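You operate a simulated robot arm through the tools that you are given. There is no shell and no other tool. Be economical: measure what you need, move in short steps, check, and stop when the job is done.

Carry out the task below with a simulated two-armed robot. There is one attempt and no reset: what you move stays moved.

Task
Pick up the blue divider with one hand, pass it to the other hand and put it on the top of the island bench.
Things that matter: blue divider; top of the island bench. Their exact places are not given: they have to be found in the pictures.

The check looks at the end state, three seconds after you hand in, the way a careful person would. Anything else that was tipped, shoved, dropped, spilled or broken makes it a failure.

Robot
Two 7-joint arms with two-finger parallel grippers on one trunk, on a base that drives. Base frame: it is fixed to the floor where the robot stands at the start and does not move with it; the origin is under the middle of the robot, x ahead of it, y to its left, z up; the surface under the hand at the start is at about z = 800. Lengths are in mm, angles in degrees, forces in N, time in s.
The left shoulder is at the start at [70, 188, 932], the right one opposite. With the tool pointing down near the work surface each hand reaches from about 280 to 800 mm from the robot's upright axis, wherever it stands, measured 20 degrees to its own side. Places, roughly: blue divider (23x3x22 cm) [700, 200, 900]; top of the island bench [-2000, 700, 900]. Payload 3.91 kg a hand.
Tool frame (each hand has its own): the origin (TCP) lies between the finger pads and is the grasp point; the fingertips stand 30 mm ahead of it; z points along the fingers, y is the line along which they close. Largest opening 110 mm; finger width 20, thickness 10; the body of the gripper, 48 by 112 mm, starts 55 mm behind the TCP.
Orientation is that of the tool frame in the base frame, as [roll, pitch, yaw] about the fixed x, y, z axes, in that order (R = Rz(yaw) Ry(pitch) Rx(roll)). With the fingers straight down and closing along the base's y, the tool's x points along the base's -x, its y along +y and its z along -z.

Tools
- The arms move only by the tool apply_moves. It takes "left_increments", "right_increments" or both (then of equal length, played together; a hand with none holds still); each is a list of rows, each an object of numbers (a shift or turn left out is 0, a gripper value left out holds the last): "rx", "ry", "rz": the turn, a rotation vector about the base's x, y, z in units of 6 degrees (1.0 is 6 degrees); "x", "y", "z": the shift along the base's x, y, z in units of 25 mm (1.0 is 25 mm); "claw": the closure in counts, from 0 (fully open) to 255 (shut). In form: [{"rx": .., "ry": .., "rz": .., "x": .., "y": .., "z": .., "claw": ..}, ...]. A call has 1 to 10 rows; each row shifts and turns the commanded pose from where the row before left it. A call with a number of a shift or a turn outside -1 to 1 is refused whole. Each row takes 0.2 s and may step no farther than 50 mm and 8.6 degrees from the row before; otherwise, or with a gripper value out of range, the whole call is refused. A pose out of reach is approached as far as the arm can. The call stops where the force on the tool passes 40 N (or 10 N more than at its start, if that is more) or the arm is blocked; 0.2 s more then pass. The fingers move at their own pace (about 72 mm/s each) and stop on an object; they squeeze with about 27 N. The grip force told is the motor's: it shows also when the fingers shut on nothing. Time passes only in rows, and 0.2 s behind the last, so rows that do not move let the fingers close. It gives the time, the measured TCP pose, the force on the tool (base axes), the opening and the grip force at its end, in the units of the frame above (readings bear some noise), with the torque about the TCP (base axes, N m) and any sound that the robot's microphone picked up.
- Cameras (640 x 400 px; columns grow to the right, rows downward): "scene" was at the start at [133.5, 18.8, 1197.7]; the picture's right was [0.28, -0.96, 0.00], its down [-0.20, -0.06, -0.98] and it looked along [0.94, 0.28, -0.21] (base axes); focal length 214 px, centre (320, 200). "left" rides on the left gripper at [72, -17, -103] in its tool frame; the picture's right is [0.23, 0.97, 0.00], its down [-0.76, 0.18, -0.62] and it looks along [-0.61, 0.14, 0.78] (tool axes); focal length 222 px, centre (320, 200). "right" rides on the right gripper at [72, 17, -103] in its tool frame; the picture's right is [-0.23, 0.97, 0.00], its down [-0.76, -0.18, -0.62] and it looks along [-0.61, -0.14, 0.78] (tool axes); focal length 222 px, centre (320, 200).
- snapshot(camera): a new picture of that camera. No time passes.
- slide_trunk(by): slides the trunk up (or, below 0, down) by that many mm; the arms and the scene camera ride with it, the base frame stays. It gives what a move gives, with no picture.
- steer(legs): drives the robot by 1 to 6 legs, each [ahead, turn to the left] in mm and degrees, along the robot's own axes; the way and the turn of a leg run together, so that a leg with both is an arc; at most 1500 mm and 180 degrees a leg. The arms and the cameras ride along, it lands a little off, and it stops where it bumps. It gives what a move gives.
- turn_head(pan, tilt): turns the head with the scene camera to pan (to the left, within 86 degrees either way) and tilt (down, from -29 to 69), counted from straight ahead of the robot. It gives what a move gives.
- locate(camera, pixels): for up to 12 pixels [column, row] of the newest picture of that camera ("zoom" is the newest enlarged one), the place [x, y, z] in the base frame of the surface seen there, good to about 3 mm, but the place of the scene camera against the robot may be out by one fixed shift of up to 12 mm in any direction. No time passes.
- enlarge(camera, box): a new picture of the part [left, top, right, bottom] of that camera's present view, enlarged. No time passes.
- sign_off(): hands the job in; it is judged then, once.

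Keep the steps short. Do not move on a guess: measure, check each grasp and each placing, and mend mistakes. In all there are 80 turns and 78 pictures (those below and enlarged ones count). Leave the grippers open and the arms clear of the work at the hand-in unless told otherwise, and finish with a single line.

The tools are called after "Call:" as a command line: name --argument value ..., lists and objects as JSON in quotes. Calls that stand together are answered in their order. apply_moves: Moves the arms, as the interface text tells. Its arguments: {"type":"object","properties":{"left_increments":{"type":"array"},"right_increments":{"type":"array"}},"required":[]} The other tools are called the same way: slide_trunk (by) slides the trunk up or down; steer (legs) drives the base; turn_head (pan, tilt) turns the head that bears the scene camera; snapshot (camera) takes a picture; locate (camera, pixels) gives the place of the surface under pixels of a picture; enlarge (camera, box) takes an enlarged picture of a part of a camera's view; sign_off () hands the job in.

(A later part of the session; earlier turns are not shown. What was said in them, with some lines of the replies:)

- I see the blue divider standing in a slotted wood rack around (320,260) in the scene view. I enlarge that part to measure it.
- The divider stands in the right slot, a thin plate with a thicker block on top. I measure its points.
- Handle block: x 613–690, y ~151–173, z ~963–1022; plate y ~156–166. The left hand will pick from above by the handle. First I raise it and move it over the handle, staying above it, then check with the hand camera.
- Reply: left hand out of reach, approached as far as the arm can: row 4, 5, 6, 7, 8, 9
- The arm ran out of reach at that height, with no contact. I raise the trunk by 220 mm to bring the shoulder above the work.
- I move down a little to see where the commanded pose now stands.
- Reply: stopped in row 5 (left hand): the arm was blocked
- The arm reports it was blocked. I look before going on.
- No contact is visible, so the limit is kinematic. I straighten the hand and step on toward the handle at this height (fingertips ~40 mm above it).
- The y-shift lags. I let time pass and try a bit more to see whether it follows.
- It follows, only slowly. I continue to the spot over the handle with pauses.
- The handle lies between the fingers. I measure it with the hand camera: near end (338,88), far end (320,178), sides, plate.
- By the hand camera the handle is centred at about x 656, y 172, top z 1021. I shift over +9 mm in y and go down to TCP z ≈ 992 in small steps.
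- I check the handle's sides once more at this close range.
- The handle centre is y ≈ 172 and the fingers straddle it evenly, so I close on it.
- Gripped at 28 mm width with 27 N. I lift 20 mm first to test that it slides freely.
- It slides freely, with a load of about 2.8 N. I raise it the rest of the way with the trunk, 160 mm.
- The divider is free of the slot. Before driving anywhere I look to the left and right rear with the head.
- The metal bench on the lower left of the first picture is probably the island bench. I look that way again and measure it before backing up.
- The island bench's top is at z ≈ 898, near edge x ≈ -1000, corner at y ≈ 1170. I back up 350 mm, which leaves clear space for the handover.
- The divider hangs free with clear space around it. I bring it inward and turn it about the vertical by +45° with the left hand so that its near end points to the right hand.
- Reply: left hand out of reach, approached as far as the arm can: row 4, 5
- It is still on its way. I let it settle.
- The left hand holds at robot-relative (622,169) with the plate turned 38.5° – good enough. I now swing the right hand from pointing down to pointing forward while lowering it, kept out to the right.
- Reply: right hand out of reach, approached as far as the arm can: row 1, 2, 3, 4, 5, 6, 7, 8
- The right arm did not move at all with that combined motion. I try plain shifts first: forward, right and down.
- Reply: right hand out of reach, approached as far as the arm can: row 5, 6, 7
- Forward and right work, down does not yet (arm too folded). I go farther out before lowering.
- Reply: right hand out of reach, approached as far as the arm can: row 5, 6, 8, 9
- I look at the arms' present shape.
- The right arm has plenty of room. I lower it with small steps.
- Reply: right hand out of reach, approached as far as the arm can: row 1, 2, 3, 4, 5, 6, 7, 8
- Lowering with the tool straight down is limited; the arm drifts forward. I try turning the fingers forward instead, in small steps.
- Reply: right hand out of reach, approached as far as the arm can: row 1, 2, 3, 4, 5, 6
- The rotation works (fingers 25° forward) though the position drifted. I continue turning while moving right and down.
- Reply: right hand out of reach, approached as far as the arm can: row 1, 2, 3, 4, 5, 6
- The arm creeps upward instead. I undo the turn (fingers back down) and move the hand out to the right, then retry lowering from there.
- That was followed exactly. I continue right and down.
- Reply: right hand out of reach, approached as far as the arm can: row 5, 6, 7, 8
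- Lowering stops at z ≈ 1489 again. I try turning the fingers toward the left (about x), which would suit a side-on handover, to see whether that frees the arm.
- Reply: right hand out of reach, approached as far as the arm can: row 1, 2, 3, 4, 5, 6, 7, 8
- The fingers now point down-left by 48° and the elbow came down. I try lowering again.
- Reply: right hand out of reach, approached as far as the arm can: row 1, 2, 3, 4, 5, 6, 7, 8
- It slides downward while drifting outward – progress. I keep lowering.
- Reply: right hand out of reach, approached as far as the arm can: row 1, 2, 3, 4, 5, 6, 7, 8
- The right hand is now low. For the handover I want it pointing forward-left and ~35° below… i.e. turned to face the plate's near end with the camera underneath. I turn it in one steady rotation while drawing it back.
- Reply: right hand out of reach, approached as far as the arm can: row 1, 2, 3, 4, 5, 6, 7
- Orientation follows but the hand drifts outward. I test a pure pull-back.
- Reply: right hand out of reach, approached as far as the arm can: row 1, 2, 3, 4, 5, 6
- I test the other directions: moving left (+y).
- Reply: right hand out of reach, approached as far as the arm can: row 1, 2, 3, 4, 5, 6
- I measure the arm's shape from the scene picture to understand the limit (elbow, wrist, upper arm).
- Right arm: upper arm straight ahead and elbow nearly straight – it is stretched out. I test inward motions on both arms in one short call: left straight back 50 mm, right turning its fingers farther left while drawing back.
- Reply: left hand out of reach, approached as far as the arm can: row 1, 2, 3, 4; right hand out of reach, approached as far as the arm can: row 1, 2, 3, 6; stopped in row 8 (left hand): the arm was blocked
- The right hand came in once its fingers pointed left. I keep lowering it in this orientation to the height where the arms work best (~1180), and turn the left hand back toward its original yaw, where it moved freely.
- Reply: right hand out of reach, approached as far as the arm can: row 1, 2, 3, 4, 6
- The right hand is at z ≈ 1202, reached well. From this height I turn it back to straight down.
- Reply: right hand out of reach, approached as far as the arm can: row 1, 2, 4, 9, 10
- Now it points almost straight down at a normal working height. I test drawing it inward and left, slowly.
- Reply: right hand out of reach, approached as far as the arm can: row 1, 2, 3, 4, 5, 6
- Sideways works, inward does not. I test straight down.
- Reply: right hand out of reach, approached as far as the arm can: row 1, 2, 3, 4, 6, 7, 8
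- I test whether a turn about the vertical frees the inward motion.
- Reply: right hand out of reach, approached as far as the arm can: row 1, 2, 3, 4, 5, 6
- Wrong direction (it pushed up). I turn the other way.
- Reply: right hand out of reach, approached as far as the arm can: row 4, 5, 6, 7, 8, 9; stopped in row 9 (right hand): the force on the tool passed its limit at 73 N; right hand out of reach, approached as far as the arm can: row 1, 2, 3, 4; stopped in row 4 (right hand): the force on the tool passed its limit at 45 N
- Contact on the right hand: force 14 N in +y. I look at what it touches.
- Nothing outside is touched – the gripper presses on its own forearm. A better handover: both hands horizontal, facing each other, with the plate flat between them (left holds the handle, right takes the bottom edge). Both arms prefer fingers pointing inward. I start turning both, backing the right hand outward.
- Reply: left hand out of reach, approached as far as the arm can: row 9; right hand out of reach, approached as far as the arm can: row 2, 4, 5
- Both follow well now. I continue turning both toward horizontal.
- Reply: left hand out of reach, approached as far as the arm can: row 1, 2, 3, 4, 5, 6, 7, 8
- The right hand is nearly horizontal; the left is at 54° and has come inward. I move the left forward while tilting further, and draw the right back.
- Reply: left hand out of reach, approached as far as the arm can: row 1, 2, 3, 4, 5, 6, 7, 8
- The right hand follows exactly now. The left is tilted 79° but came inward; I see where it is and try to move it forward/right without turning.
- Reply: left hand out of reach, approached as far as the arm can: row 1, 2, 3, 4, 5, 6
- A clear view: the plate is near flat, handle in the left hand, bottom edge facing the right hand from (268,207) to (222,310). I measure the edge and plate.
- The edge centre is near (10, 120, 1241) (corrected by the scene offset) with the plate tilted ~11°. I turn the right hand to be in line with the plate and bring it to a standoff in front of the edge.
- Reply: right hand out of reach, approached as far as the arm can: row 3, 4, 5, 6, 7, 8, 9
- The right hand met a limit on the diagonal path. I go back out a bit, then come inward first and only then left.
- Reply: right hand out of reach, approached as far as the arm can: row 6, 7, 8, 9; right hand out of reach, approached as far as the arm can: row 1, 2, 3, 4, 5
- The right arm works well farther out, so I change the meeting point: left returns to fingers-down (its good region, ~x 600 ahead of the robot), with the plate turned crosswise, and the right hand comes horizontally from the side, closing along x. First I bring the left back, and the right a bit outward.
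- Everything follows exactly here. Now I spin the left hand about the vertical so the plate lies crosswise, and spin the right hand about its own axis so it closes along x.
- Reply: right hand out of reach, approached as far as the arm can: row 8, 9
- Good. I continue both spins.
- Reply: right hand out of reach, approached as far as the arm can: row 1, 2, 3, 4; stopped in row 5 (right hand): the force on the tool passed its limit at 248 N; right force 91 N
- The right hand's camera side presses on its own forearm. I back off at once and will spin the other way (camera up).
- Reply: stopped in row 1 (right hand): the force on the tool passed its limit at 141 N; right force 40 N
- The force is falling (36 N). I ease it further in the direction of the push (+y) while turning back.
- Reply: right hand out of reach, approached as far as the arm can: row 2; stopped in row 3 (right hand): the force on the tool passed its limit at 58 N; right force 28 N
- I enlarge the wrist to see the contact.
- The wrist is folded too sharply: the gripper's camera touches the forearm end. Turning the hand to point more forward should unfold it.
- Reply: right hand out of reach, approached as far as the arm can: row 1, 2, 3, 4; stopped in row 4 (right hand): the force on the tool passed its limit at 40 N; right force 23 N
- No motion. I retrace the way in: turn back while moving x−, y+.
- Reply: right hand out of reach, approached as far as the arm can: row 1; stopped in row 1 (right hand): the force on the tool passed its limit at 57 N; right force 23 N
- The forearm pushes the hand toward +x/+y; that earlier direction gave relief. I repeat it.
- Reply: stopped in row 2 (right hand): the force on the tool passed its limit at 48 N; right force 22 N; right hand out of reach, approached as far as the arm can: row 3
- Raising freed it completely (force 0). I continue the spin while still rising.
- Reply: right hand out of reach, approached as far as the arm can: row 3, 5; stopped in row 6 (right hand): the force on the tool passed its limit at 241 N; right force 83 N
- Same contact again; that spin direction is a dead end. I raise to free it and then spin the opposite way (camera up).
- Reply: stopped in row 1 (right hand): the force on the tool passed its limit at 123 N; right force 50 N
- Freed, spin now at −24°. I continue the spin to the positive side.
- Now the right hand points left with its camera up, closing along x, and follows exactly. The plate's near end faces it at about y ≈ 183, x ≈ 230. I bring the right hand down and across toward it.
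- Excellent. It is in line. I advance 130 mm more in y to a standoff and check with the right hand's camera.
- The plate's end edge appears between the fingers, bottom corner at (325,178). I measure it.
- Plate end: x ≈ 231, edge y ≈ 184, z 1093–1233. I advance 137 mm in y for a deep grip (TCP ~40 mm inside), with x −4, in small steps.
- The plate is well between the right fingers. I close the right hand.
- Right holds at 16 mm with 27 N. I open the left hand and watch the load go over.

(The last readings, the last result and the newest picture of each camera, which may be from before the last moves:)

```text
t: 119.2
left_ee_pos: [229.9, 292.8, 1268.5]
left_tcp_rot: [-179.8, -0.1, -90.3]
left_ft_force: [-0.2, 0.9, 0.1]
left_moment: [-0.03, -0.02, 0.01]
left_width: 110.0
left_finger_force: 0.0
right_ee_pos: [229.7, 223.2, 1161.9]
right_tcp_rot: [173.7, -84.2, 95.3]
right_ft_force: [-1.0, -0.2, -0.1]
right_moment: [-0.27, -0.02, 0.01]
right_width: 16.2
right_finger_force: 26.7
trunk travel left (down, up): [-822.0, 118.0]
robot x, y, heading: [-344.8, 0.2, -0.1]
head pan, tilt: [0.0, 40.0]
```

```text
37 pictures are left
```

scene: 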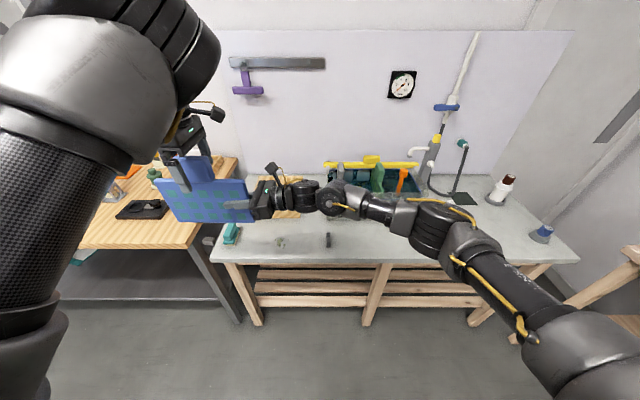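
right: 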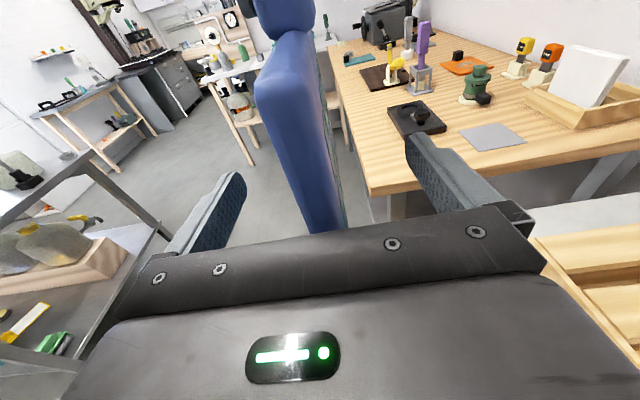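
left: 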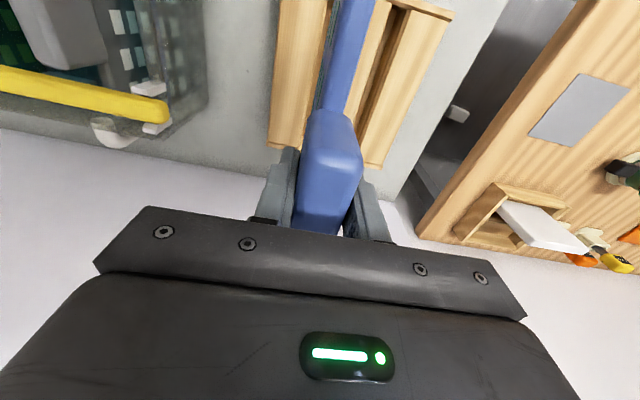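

The right hand alone holds it without droop. I lower the right hand 80 mm out from between the left fingers, then draw it to the right.

Call:
apply_moves --right_increments '[{"z": -0.7}, {"z": -0.7}, {"z": -0.7}, {"z": -0.7}, {"z": -0.7}, {"y": -0.9}, {"y": -0.9}, {"y": -0.9}, {"y": -0.9}, {"y": -0.9}]'

```text
t: 121.5
left_ee_pos: [229.5, 291.3, 1268.2]
left_tcp_rot: [-179.9, -0.1, -90.3]
left_ft_force: [-0.2, 0.2, 0.0]
left_moment: [0.01, -0.02, 0.01]
left_width: 110.0
left_finger_force: 0.1
right_ee_pos: [230.2, 106.7, 1074.5]
right_tcp_rot: [173.4, -84.3, 95.6]
right_ft_force: [-0.2, -0.2, -0.3]
right_moment: [-0.31, -0.01, -0.04]
right_width: 15.9
right_finger_force: 26.7
trunk travel left (down, up): [-822.0, 118.0]
robot x, y, heading: [-338.2, 0.3, 0.0]
head pan, tilt: [0.0, 40.0]
```

The divider is free in the right hand. I check clearances around before driving: wood table and metal bench edges.

Call:
apply_moves --right_increments '[{"ry": -0.95, "y": -0.5}, {"ry": -0.95, "y": -0.5}, {"ry": -0.95, "y": -0.5}, {"ry": -0.95, "y": -0.5}, {"ry": -0.95}, {"ry": -0.95}, {"ry": -0.95}, {"ry": -0.95}, {"ry": -0.95}, {"ry": -0.95}]'

Call:
snapshot --camera "scene"

Call:
locate --camera "scene" --pixels '[[188, 244], [100, 240], [225, 258], [550, 258], [320, 330], [560, 330]]'

```text
t: 123.7
left_ee_pos: [231.2, 292.2, 1268.6]
left_tcp_rot: [-179.8, 0.0, -90.3]
left_ft_force: [0.2, 0.5, -0.2]
left_moment: [0.04, -0.03, -0.03]
left_width: 109.9
left_finger_force: 0.0
right_ee_pos: [229.2, 59.4, 1074.5]
right_tcp_rot: [92.6, -32.1, 173.2]
right_ft_force: [-0.5, 0.0, 0.8]
right_moment: [-0.27, -0.05, 0.02]
right_width: 15.7
right_finger_force: 27.4
trunk travel left (down, up): [-822.0, 118.0]
robot x, y, heading: [-345.6, 0.5, -0.4]
head pan, tilt: [0.0, 40.0]
```

```text
36 pictures are left
```

scene: 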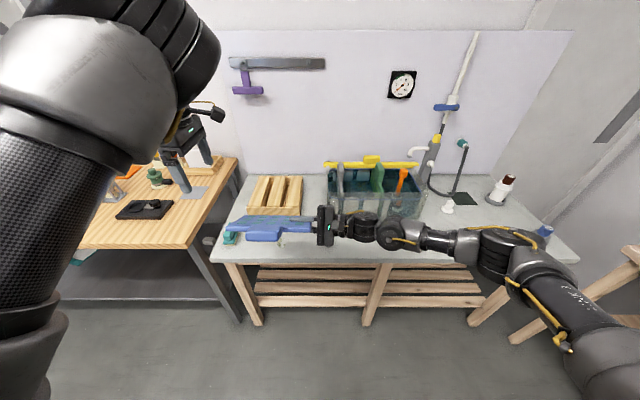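

```text
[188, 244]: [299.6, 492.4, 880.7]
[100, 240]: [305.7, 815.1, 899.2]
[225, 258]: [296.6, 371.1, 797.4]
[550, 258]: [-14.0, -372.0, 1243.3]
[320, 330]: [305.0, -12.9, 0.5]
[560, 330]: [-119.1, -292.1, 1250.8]
```

The benches end at x ≈ 300. I finish flattening the plate and then turn the robot 90° to the left, keeping clear.

Call:
apply_moves --right_increments '[{"ry": -0.9, "x": -0.3}, {"ry": -0.9, "x": -0.3}, {"ry": -0.9, "x": -0.3}, {"ry": -0.9, "x": -0.3}, {"ry": -0.9}, {"ry": -0.8}, {}]'

Call:
steer --legs '[[-60, 0], [0, 90]]'

Call:
turn_head --pan 60 --tilt 25

Call:
snapshot --camera "scene"

```text
t: 125.2
left_ee_pos: [230.2, 294.4, 1269.0]
left_tcp_rot: [-179.8, 0.0, -90.2]
left_ft_force: [0.7, -0.1, 0.1]
left_moment: [-0.03, 0.02, -0.01]
left_width: 110.1
left_finger_force: 0.1
right_ee_pos: [225.4, 67.0, 1075.6]
right_tcp_rot: [89.0, -0.7, 174.4]
right_ft_force: [0.7, -0.6, -0.8]
right_moment: [-0.24, -0.06, -0.01]
right_width: 15.9
right_finger_force: 27.0
right hand out of reach, approached as far as the arm can: row 5, 6
trunk travel left (down, up): [-822.0, 118.0]
robot x, y, heading: [-340.3, -0.8, 0.1]
head pan, tilt: [0.0, 40.0]
```

```text
t: 130.1
left_ee_pos: [-716.0, 563.9, 1268.7]
left_tcp_rot: [-179.8, 0.0, 1.9]
left_ft_force: [-0.1, -0.8, 0.1]
left_moment: [-0.02, 0.03, -0.01]
left_width: 110.1
left_finger_force: 0.0
right_ee_pos: [-490.1, 566.2, 1075.8]
right_tcp_rot: [89.0, -0.8, -93.4]
right_ft_force: [0.3, 0.2, 0.5]
right_moment: [0.07, -0.22, -0.02]
right_width: 16.0
right_finger_force: 27.4
trunk travel left (down, up): [-822.0, 118.0]
robot x, y, heading: [-403.8, 0.2, 92.2]
head pan, tilt: [0.0, 40.0]
```

```text
t: 131.4
left_ee_pos: [-716.8, 562.9, 1267.8]
left_tcp_rot: [-179.8, 0.0, 2.0]
left_ft_force: [0.5, -0.4, -0.5]
left_moment: [0.0, 0.01, 0.0]
left_width: 110.0
left_finger_force: 0.1
right_ee_pos: [-490.3, 566.9, 1075.4]
right_tcp_rot: [89.0, -0.8, -93.6]
right_ft_force: [0.4, -0.1, -0.1]
right_moment: [0.03, -0.22, 0.01]
right_width: 15.9
right_finger_force: 26.9
trunk travel left (down, up): [-822.0, 118.0]
robot x, y, heading: [-396.8, 0.4, 92.0]
head pan, tilt: [60.0, 25.0]
```

```text
35 pictures are left
```

scene: 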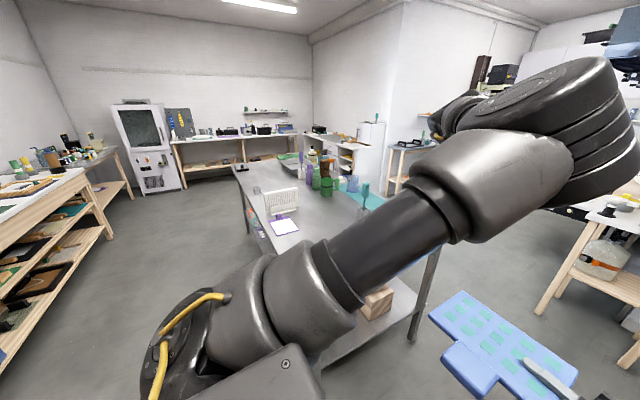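

The island bench is to the left-front, partly hidden by the left arm. I pan further to see its top.

Call:
turn_head --pan 86 --tilt 25

Call:
snapshot --camera "scene"

Call:
locate --camera "scene" --pixels '[[240, 130], [400, 150], [330, 200], [400, 220], [450, 240], [350, 250], [380, 185], [420, 185]]'

```text
t: 132.3
left_ee_pos: [-715.9, 562.1, 1268.4]
left_tcp_rot: [-179.8, 0.0, 1.9]
left_ft_force: [0.2, 0.0, 0.3]
left_moment: [-0.02, 0.01, 0.0]
left_width: 109.9
left_finger_force: 0.0
right_ee_pos: [-490.7, 566.4, 1075.1]
right_tcp_rot: [88.9, -0.7, -93.5]
right_ft_force: [0.0, -0.3, -0.1]
right_moment: [0.05, -0.24, -0.03]
right_width: 16.2
right_finger_force: 27.2
trunk travel left (down, up): [-822.0, 118.0]
robot x, y, heading: [-407.4, -1.7, 92.0]
head pan, tilt: [85.9, 25.0]
```

```text
34 pictures are left
```

scene: 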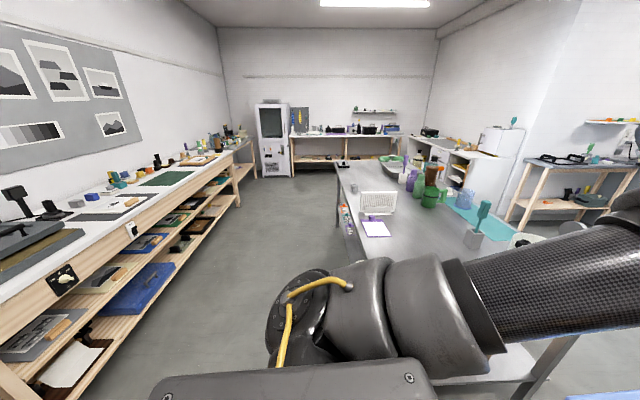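

```text
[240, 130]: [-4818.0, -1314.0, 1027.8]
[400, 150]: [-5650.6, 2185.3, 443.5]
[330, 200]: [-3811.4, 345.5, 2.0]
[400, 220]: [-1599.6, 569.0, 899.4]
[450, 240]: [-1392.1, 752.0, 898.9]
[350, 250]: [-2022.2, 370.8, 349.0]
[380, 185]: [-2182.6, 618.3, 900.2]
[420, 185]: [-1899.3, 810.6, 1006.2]
```

The island bench runs along x (top z ≈ 899) and its near side faces −y. I measure the near edge, objects and clear areas.

Call:
locate --camera "scene" --pixels '[[356, 235], [365, 252], [385, 258], [378, 195], [395, 212], [372, 235], [482, 205], [475, 240], [430, 250], [480, 262], [510, 240], [540, 248]]'

Call:
enlarge --camera "scene" --box '[320, 140, 560, 280]'

```text
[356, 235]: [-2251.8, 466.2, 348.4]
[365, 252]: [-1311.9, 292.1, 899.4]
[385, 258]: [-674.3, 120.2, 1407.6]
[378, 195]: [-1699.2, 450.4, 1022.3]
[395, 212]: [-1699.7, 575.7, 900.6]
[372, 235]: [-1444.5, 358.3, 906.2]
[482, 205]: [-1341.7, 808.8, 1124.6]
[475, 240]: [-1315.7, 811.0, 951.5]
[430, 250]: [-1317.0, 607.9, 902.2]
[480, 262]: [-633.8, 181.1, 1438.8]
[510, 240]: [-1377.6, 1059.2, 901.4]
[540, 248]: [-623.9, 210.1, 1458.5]
```

```text
2.67 times, centred on (440, 210) of scene
5 turns are left
```

zoom: 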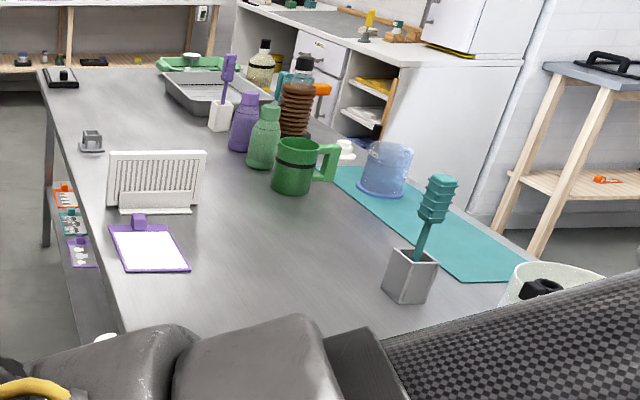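

Five turns remain, so I act in bundles. The clear spot on the near side of the island bench is around x −1130…−1360, y 430…630 (edge y ≈ 292). I drive there, ending facing the bench, and look straight away.

Call:
steer --legs '[[-100, 0], [0, 88], [700, 0], [0, -90], [85, 0]]'

Call:
turn_head --pan 0 --tilt 45

Call:
snapshot --camera "scene"

Call:
locate --camera "scene" --pixels '[[160, 200], [220, 180], [280, 180], [340, 180], [220, 220], [280, 220], [340, 220], [220, 260], [280, 260], [340, 260], [280, 300], [320, 140]]'

Call:
snapshot --camera "right"

```text
t: 145.2
left_ee_pos: [-1424.4, 517.4, 1270.6]
left_tcp_rot: [-179.3, -0.8, 3.1]
left_ft_force: [1.0, 1.3, -0.9]
left_moment: [-0.1, 0.02, 0.02]
left_width: 110.0
left_finger_force: 0.1
right_ee_pos: [-1190.8, 522.3, 1078.5]
right_tcp_rot: [88.9, -0.9, -93.5]
right_ft_force: [-0.5, 0.9, -1.0]
right_moment: [0.04, -0.26, 0.11]
right_width: 16.1
right_finger_force: 26.5
trunk travel left (down, up): [-822.0, 118.0]
robot x, y, heading: [-1101.3, -36.9, 91.9]
head pan, tilt: [85.9, 25.0]
```

```text
t: 146.8
left_ee_pos: [-1425.2, 509.6, 1274.6]
left_tcp_rot: [-178.9, -0.8, 3.2]
left_ft_force: [0.2, 0.2, -0.7]
left_moment: [-0.01, 0.02, 0.02]
left_width: 110.0
left_finger_force: 0.0
right_ee_pos: [-1189.4, 516.3, 1081.8]
right_tcp_rot: [89.0, -0.7, -93.6]
right_ft_force: [0.1, -0.4, -0.3]
right_moment: [0.04, -0.24, 0.02]
right_width: 16.0
right_finger_force: 27.1
trunk travel left (down, up): [-822.0, 118.0]
robot x, y, heading: [-1100.4, -35.1, 92.3]
head pan, tilt: [0.0, 45.0]
```

```text
32 pictures are left
```

scene: 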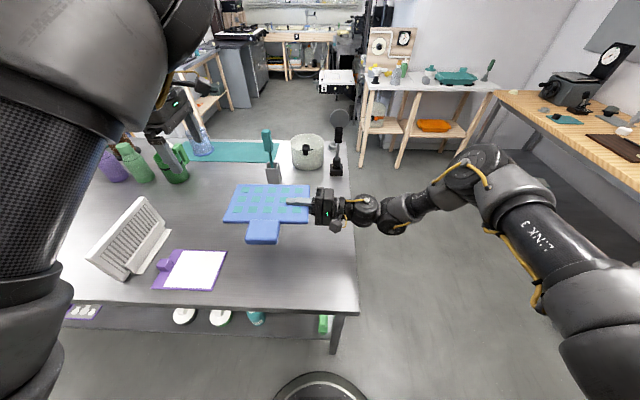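

```text
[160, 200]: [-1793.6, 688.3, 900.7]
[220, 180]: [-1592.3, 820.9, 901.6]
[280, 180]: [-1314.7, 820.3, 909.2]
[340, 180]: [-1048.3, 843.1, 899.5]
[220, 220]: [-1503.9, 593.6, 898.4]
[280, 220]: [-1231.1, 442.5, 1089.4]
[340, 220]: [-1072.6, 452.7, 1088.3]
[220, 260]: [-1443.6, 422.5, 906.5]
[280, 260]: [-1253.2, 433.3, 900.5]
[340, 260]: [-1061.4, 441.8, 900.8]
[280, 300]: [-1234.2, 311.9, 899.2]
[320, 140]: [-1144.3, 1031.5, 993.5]
```

```text
31 pictures are left
4 turns are left
```

right: 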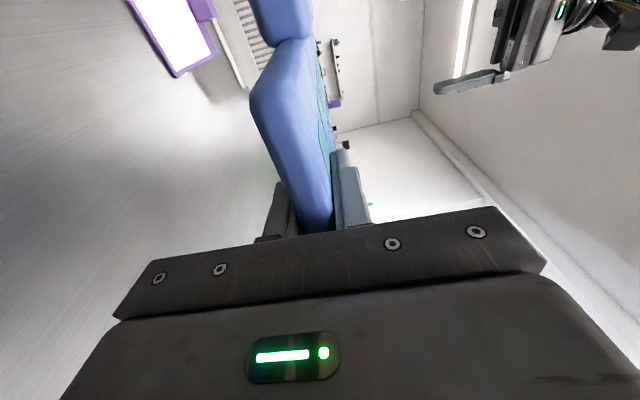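

The divider hovers flat over a clear area of the island bench top (z ≈ 900), away from the clipboard and holder. I tilt the hand 18° fingers-down so that the far edge lands first, shift 20 mm away from the clipboard, lower with the trunk most of the way and look.

Call:
apply_moves --right_increments '[{"ry": -0.6, "x": 0.2}, {"ry": -0.6, "x": 0.2}, {"ry": -0.6, "x": 0.2}, {"ry": -0.6, "x": 0.2}, {"ry": -0.6}, {}, {}]'

Call:
slide_trunk --by -75

Call:
apply_moves --right_increments '[{"z": -0.2}, {"z": -0.2}, {"z": -0.2}, {}]'

Call:
snapshot --camera "scene"

Call:
enlarge --camera "scene" --box '[180, 120, 400, 280]'

Call:
locate --camera "scene" --pixels '[[225, 205], [230, 195], [235, 205], [240, 190], [245, 205], [260, 200], [260, 230], [280, 200], [290, 190], [300, 215], [230, 215], [225, 190]]'

```text
t: 148.4
left_ee_pos: [-1424.8, 509.6, 1274.7]
left_tcp_rot: [-178.8, -0.8, 3.3]
left_ft_force: [-0.1, -0.3, 0.0]
left_moment: [-0.01, -0.03, -0.05]
left_width: 110.1
left_finger_force: 0.1
right_ee_pos: [-1176.1, 537.6, 1085.6]
right_tcp_rot: [106.8, 0.4, -93.6]
right_ft_force: [1.2, -0.2, -0.8]
right_moment: [0.04, -0.2, 0.01]
right_width: 15.7
right_finger_force: 26.9
right hand out of reach, approached as far as the arm can: row 1, 2, 3
trunk travel left (down, up): [-822.0, 118.0]
robot x, y, heading: [-1104.8, -31.2, 92.3]
head pan, tilt: [0.0, 45.0]
```

```text
t: 149.5
left_ee_pos: [-1425.5, 510.1, 1199.8]
left_tcp_rot: [-178.8, -0.9, 3.3]
left_ft_force: [0.1, -0.9, -0.4]
left_moment: [0.0, -0.03, -0.02]
left_width: 109.8
left_finger_force: 0.1
right_ee_pos: [-1176.9, 538.8, 1010.9]
right_tcp_rot: [106.8, 0.6, -93.5]
right_ft_force: [-0.1, -0.6, 0.2]
right_moment: [0.04, -0.23, -0.01]
right_width: 15.6
right_finger_force: 26.7
trunk travel left (down, up): [-747.0, 193.0]
robot x, y, heading: [-1101.9, -38.0, 92.2]
head pan, tilt: [0.0, 45.0]
```

```text
t: 150.5
left_ee_pos: [-1424.7, 509.7, 1199.1]
left_tcp_rot: [-178.9, -0.9, 3.3]
left_ft_force: [-0.3, 0.3, 0.2]
left_moment: [0.04, 0.0, 0.02]
left_width: 110.2
left_finger_force: 0.0
right_ee_pos: [-1177.9, 541.0, 997.6]
right_tcp_rot: [106.9, 0.3, -93.3]
right_ft_force: [0.6, -0.5, 0.2]
right_moment: [0.06, -0.21, -0.02]
right_width: 15.9
right_finger_force: 27.4
trunk travel left (down, up): [-747.0, 193.0]
robot x, y, heading: [-1103.2, -35.9, 92.3]
head pan, tilt: [0.0, 45.0]
```

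```text
30 pictures are left
```

scene: 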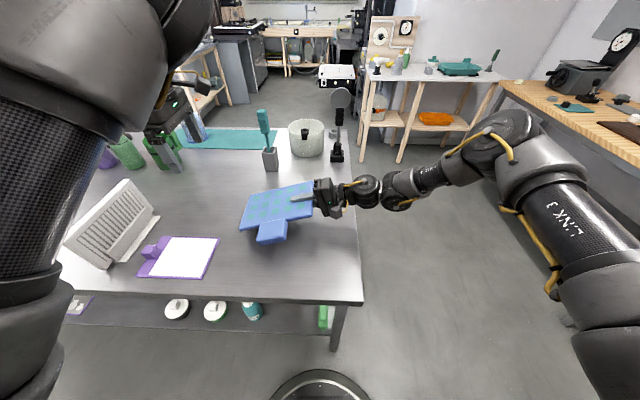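

```text
2.50 times, centred on (290, 200) of scene
```

zoom: 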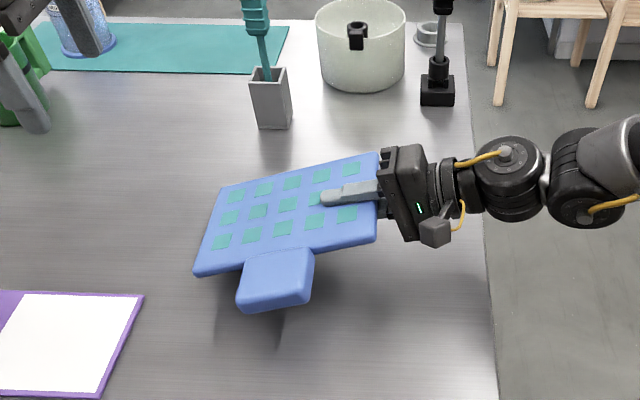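

```text
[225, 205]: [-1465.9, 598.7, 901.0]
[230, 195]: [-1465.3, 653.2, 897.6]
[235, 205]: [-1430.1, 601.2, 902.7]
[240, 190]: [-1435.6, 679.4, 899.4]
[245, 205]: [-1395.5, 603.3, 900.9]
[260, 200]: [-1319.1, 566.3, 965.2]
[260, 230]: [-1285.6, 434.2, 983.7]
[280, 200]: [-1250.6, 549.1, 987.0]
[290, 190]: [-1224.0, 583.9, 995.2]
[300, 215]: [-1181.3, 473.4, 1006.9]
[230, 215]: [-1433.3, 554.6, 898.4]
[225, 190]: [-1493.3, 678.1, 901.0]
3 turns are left
```

Plate slope is as planned; its far edge is ~37 mm above the bench top. I lower until it touches, open the fingers partway (45 mm) so the near end settles on the lower finger, lower a little more, then draw the fingers out along their own axis and look.

Call:
apply_moves --right_increments '[{"z": -0.2}, {"z": -0.2}, {"z": -0.2}, {"z": -0.2}, {"z": -0.2}, {"z": -0.2}, {"z": -0.2}, {}]'

Call:
apply_moves --right_increments '[{"claw": 205}, {"claw": 175}, {"claw": 150}, {}, {}, {"z": -0.16}, {"z": -0.16}, {"z": -0.16}, {"z": -0.12}, {}]'

Call:
enlarge --camera "scene" --box '[180, 120, 400, 280]'

Call:
apply_moves --right_increments '[{"x": 0.5, "z": 0.155}, {"x": 0.5, "z": 0.155}, {"x": 0.5, "z": 0.155}, {"x": 0.5, "z": 0.155}, {"x": 0.5, "z": 0.155}, {"x": 0.5, "z": 0.155}, {"x": 0.5, "z": 0.155}, {"x": 0.5, "z": 0.155}, {"x": 0.5, "z": 0.155}, {"x": 0.5, "z": 0.155}]'

Call:
snapshot --camera "scene"

Call:
enlarge --camera "scene" --box '[180, 120, 400, 280]'

Call:
snapshot --camera "right"

```text
t: 152.3
left_ee_pos: [-1425.6, 510.8, 1200.1]
left_tcp_rot: [-178.9, -0.9, 3.4]
left_ft_force: [0.0, -0.3, -0.5]
left_moment: [-0.01, -0.03, -0.01]
left_width: 110.2
left_finger_force: 0.2
right_ee_pos: [-1184.4, 548.9, 965.2]
right_tcp_rot: [106.9, 0.3, -93.5]
right_ft_force: [-0.2, 0.3, 0.0]
right_moment: [0.15, -0.12, 0.0]
right_width: 15.8
right_finger_force: 27.0
right hand out of reach, approached as far as the arm can: row 1, 2, 5
trunk travel left (down, up): [-747.0, 193.0]
robot x, y, heading: [-1101.3, -36.8, 92.1]
head pan, tilt: [0.0, 45.0]
```

```text
t: 154.5
left_ee_pos: [-1425.5, 510.6, 1199.2]
left_tcp_rot: [-178.9, -0.9, 3.3]
left_ft_force: [0.1, 0.5, -0.6]
left_moment: [0.02, -0.01, 0.05]
left_width: 109.9
left_finger_force: 0.0
right_ee_pos: [-1183.7, 551.3, 951.0]
right_tcp_rot: [106.9, 0.2, -93.3]
right_ft_force: [0.5, -0.7, -1.9]
right_moment: [0.02, 0.05, 0.0]
right_width: 46.1
right_finger_force: 0.8
right hand out of reach, approached as far as the arm can: row 6
trunk travel left (down, up): [-747.0, 193.0]
robot x, y, heading: [-1100.6, -32.5, 92.2]
head pan, tilt: [0.0, 45.0]
```

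```text
2.50 times, centred on (290, 200) of scene
```

zoom: 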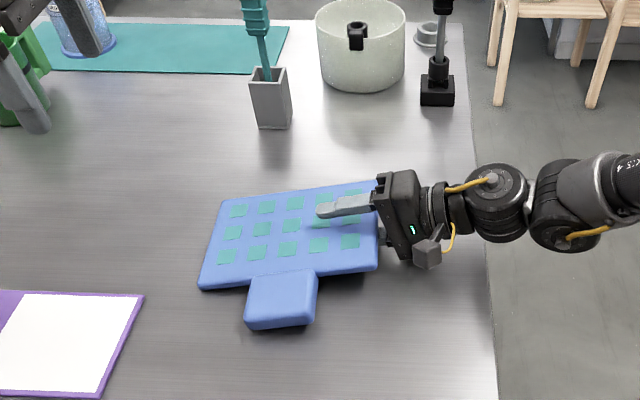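

```text
t: 156.7
left_ee_pos: [-1425.7, 508.5, 1199.6]
left_tcp_rot: [-178.8, -0.9, 3.3]
left_ft_force: [-0.1, 0.4, -0.7]
left_moment: [-0.02, 0.02, -0.04]
left_width: 110.1
left_finger_force: 0.2
right_ee_pos: [-1070.2, 584.1, 995.9]
right_tcp_rot: [106.7, 0.2, -93.4]
right_ft_force: [0.3, -0.6, -1.6]
right_moment: [0.01, -0.08, 0.03]
right_width: 45.9
right_finger_force: 0.7
right hand out of reach, approached as far as the arm can: row 1, 2, 3, 4, 5, 7, 9, 10
trunk travel left (down, up): [-747.0, 193.0]
robot x, y, heading: [-1101.7, -33.6, 92.1]
head pan, tilt: [0.0, 45.0]
```

```text
27 pictures are left
```

scene: 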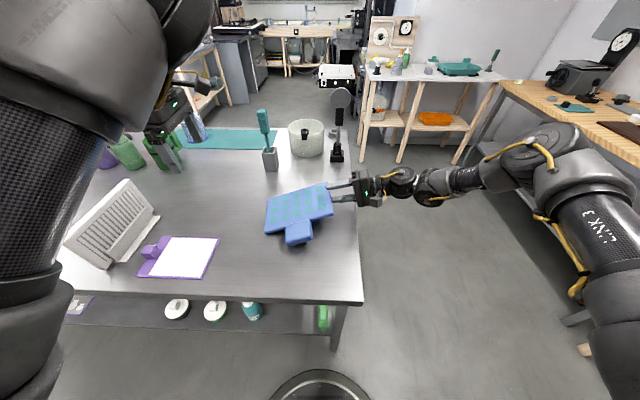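

```text
2.50 times, centred on (290, 200) of scene
```

zoom: 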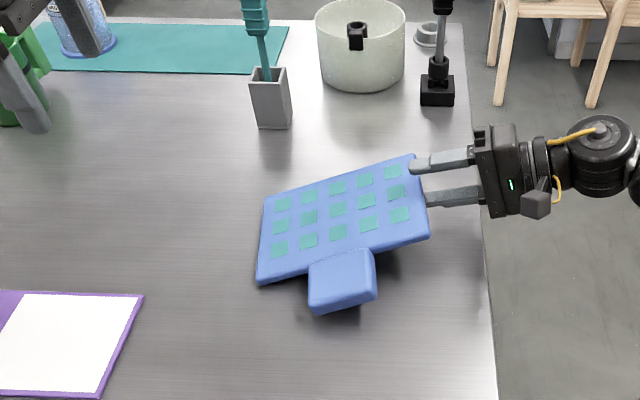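

```text
25 pictures are left
2 turns are left
```

right: 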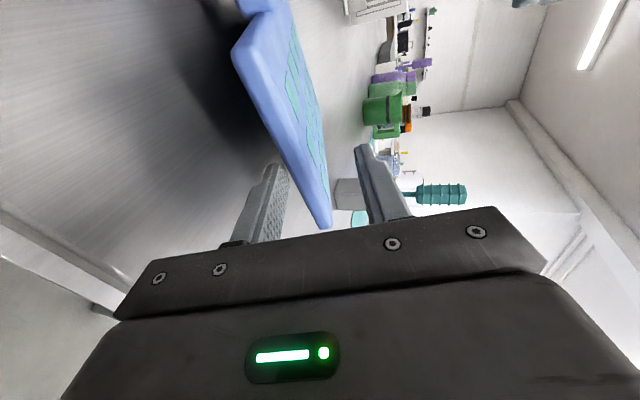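

The plate came along a bit with the lower finger and its near corner still rests on the fingertip, well inside the bench. I lower the hand 40 mm so the plate is almost flat, steepen the fingers 15° so the edge slides off the fingertip, draw the hand out sideways, and then open and raise it clear and check.

Call:
apply_moves --right_increments '[{"z": -0.2}, {"z": -0.2}, {"z": -0.2}, {"z": -0.2}, {"z": -0.2}, {"z": -0.2}, {"z": -0.2}, {"z": -0.2}, {}]'

Call:
apply_moves --right_increments '[{"ry": -0.5}, {"ry": -0.5}, {"ry": -0.5}, {"ry": -0.5}, {"ry": -0.5}, {}, {}]'

Call:
apply_moves --right_increments '[{"x": 0.7}, {"x": 0.7}, {"x": 0.7}, {"x": 0.7}, {"x": 0.7}, {"x": 0.7}, {"x": 0.7}, {"x": 0.7}, {"x": 0.7}, {"x": 0.7}]'

Call:
snapshot --camera "scene"

Call:
apply_moves --right_increments '[{"x": 0.7, "claw": 0}, {"x": 0.7}, {"z": 0.6}, {"z": 0.6}, {"z": 0.6}, {"z": 0.6}, {}, {}]'

Call:
slide_trunk --by 100

Call:
snapshot --camera "scene"

Call:
enlarge --camera "scene" --box '[180, 120, 420, 300]'

```text
t: 158.7
left_ee_pos: [-1424.6, 509.4, 1200.2]
left_tcp_rot: [-178.9, -0.9, 3.2]
left_ft_force: [-1.1, 0.1, 0.2]
left_moment: [0.02, -0.01, 0.0]
left_width: 110.0
left_finger_force: 0.0
right_ee_pos: [-1073.5, 591.5, 957.5]
right_tcp_rot: [106.8, 0.4, -93.4]
right_ft_force: [0.0, 0.4, -1.1]
right_moment: [0.0, -0.04, 0.02]
right_width: 46.3
right_finger_force: 1.1
right hand out of reach, approached as far as the arm can: row 4
trunk travel left (down, up): [-747.0, 193.0]
robot x, y, heading: [-1102.8, -37.2, 92.0]
head pan, tilt: [0.0, 45.0]
```

```text
t: 160.3
left_ee_pos: [-1425.1, 508.8, 1199.8]
left_tcp_rot: [-178.9, -0.9, 3.3]
left_ft_force: [0.4, 0.2, -0.6]
left_moment: [0.03, 0.0, 0.0]
left_width: 109.9
left_finger_force: 0.0
right_ee_pos: [-1083.0, 617.4, 962.6]
right_tcp_rot: [121.7, 1.2, -93.2]
right_ft_force: [-0.5, -0.2, 0.2]
right_moment: [0.0, -0.02, -0.01]
right_width: 45.3
right_finger_force: 0.0
right hand out of reach, approached as far as the arm can: row 1, 2, 3, 4, 5
trunk travel left (down, up): [-747.0, 193.0]
robot x, y, heading: [-1101.9, -34.4, 92.0]
head pan, tilt: [0.0, 45.0]
```

```text
t: 162.5
left_ee_pos: [-1423.7, 510.5, 1201.7]
left_tcp_rot: [-178.9, -0.9, 3.4]
left_ft_force: [-0.4, -0.5, 0.8]
left_moment: [-0.02, 0.05, -0.01]
left_width: 110.1
left_finger_force: 0.0
right_ee_pos: [-919.4, 653.6, 968.1]
right_tcp_rot: [121.6, 1.4, -93.1]
right_ft_force: [0.2, 0.4, -0.1]
right_moment: [0.02, 0.02, -0.01]
right_width: 45.4
right_finger_force: 0.1
right hand out of reach, approached as far as the arm can: row 1, 2, 3, 4, 5, 6, 9
trunk travel left (down, up): [-747.0, 193.0]
robot x, y, heading: [-1101.9, -37.2, 92.2]
head pan, tilt: [0.0, 45.0]
```

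```text
24 pictures are left
```

scene: 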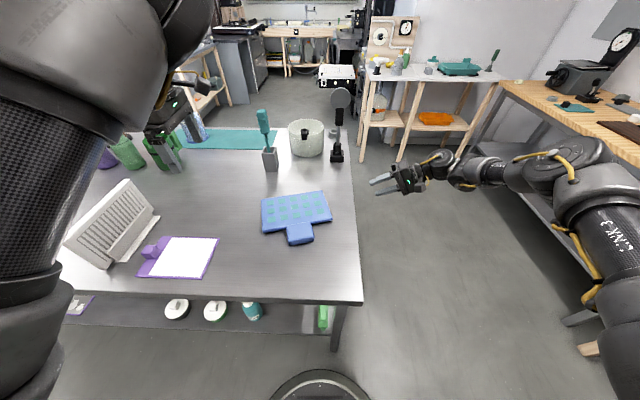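

```text
t: 164.3
left_ee_pos: [-1424.3, 509.2, 1200.0]
left_tcp_rot: [-178.9, -0.9, 3.3]
left_ft_force: [0.4, 0.3, -0.7]
left_moment: [-0.04, 0.0, 0.0]
left_width: 109.7
left_finger_force: 0.0
right_ee_pos: [-883.8, 653.9, 1028.1]
right_tcp_rot: [121.9, 1.3, -93.2]
right_ft_force: [1.1, -0.2, 0.5]
right_moment: [-0.02, -0.01, -0.01]
right_width: 110.1
right_finger_force: 0.1
trunk travel left (down, up): [-747.0, 193.0]
robot x, y, heading: [-1099.1, -34.6, 92.3]
head pan, tilt: [0.0, 45.0]
```

```text
t: 165.7
left_ee_pos: [-1424.5, 509.0, 1299.8]
left_tcp_rot: [-179.0, -1.0, 3.3]
left_ft_force: [0.5, -0.2, -0.4]
left_moment: [0.0, 0.02, 0.01]
left_width: 109.5
left_finger_force: 0.1
right_ee_pos: [-884.3, 651.5, 1127.2]
right_tcp_rot: [121.8, 1.3, -93.2]
right_ft_force: [-0.2, -0.3, 0.4]
right_moment: [0.02, -0.01, 0.01]
right_width: 110.0
right_finger_force: 0.1
trunk travel left (down, up): [-847.0, 93.0]
robot x, y, heading: [-1102.8, -31.9, 92.1]
head pan, tilt: [0.0, 45.0]
```

```text
23 pictures are left
```

scene: 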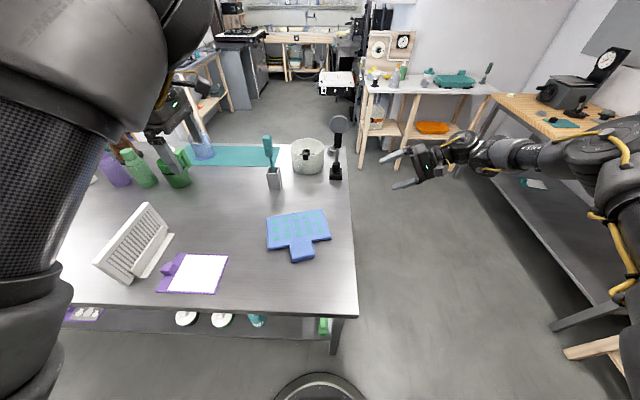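

```text
2.22 times, centred on (300, 210) of scene
1 turns are left
```

zoom: 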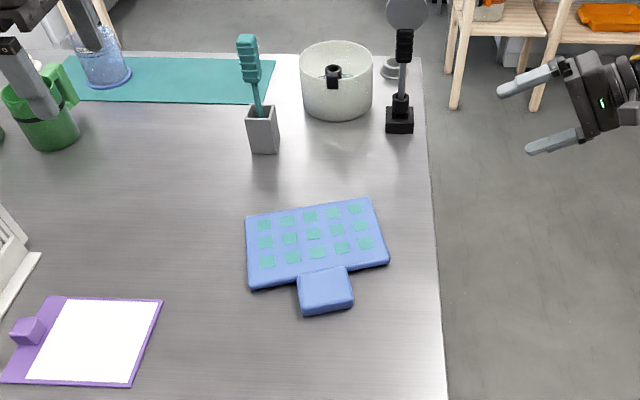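

The divider lies flat on the island bench top at about (298,230) in the last scene picture. The objects around it stand where they did, both grippers are open, and both arms are clear. I hand in.

Call:
sign_off

```text
The job is handed in.
```

The blue divider was picked up with the left hand, passed to the right, and now lies flat on the top of the island bench; nothing else looked disturbed in the last picture.
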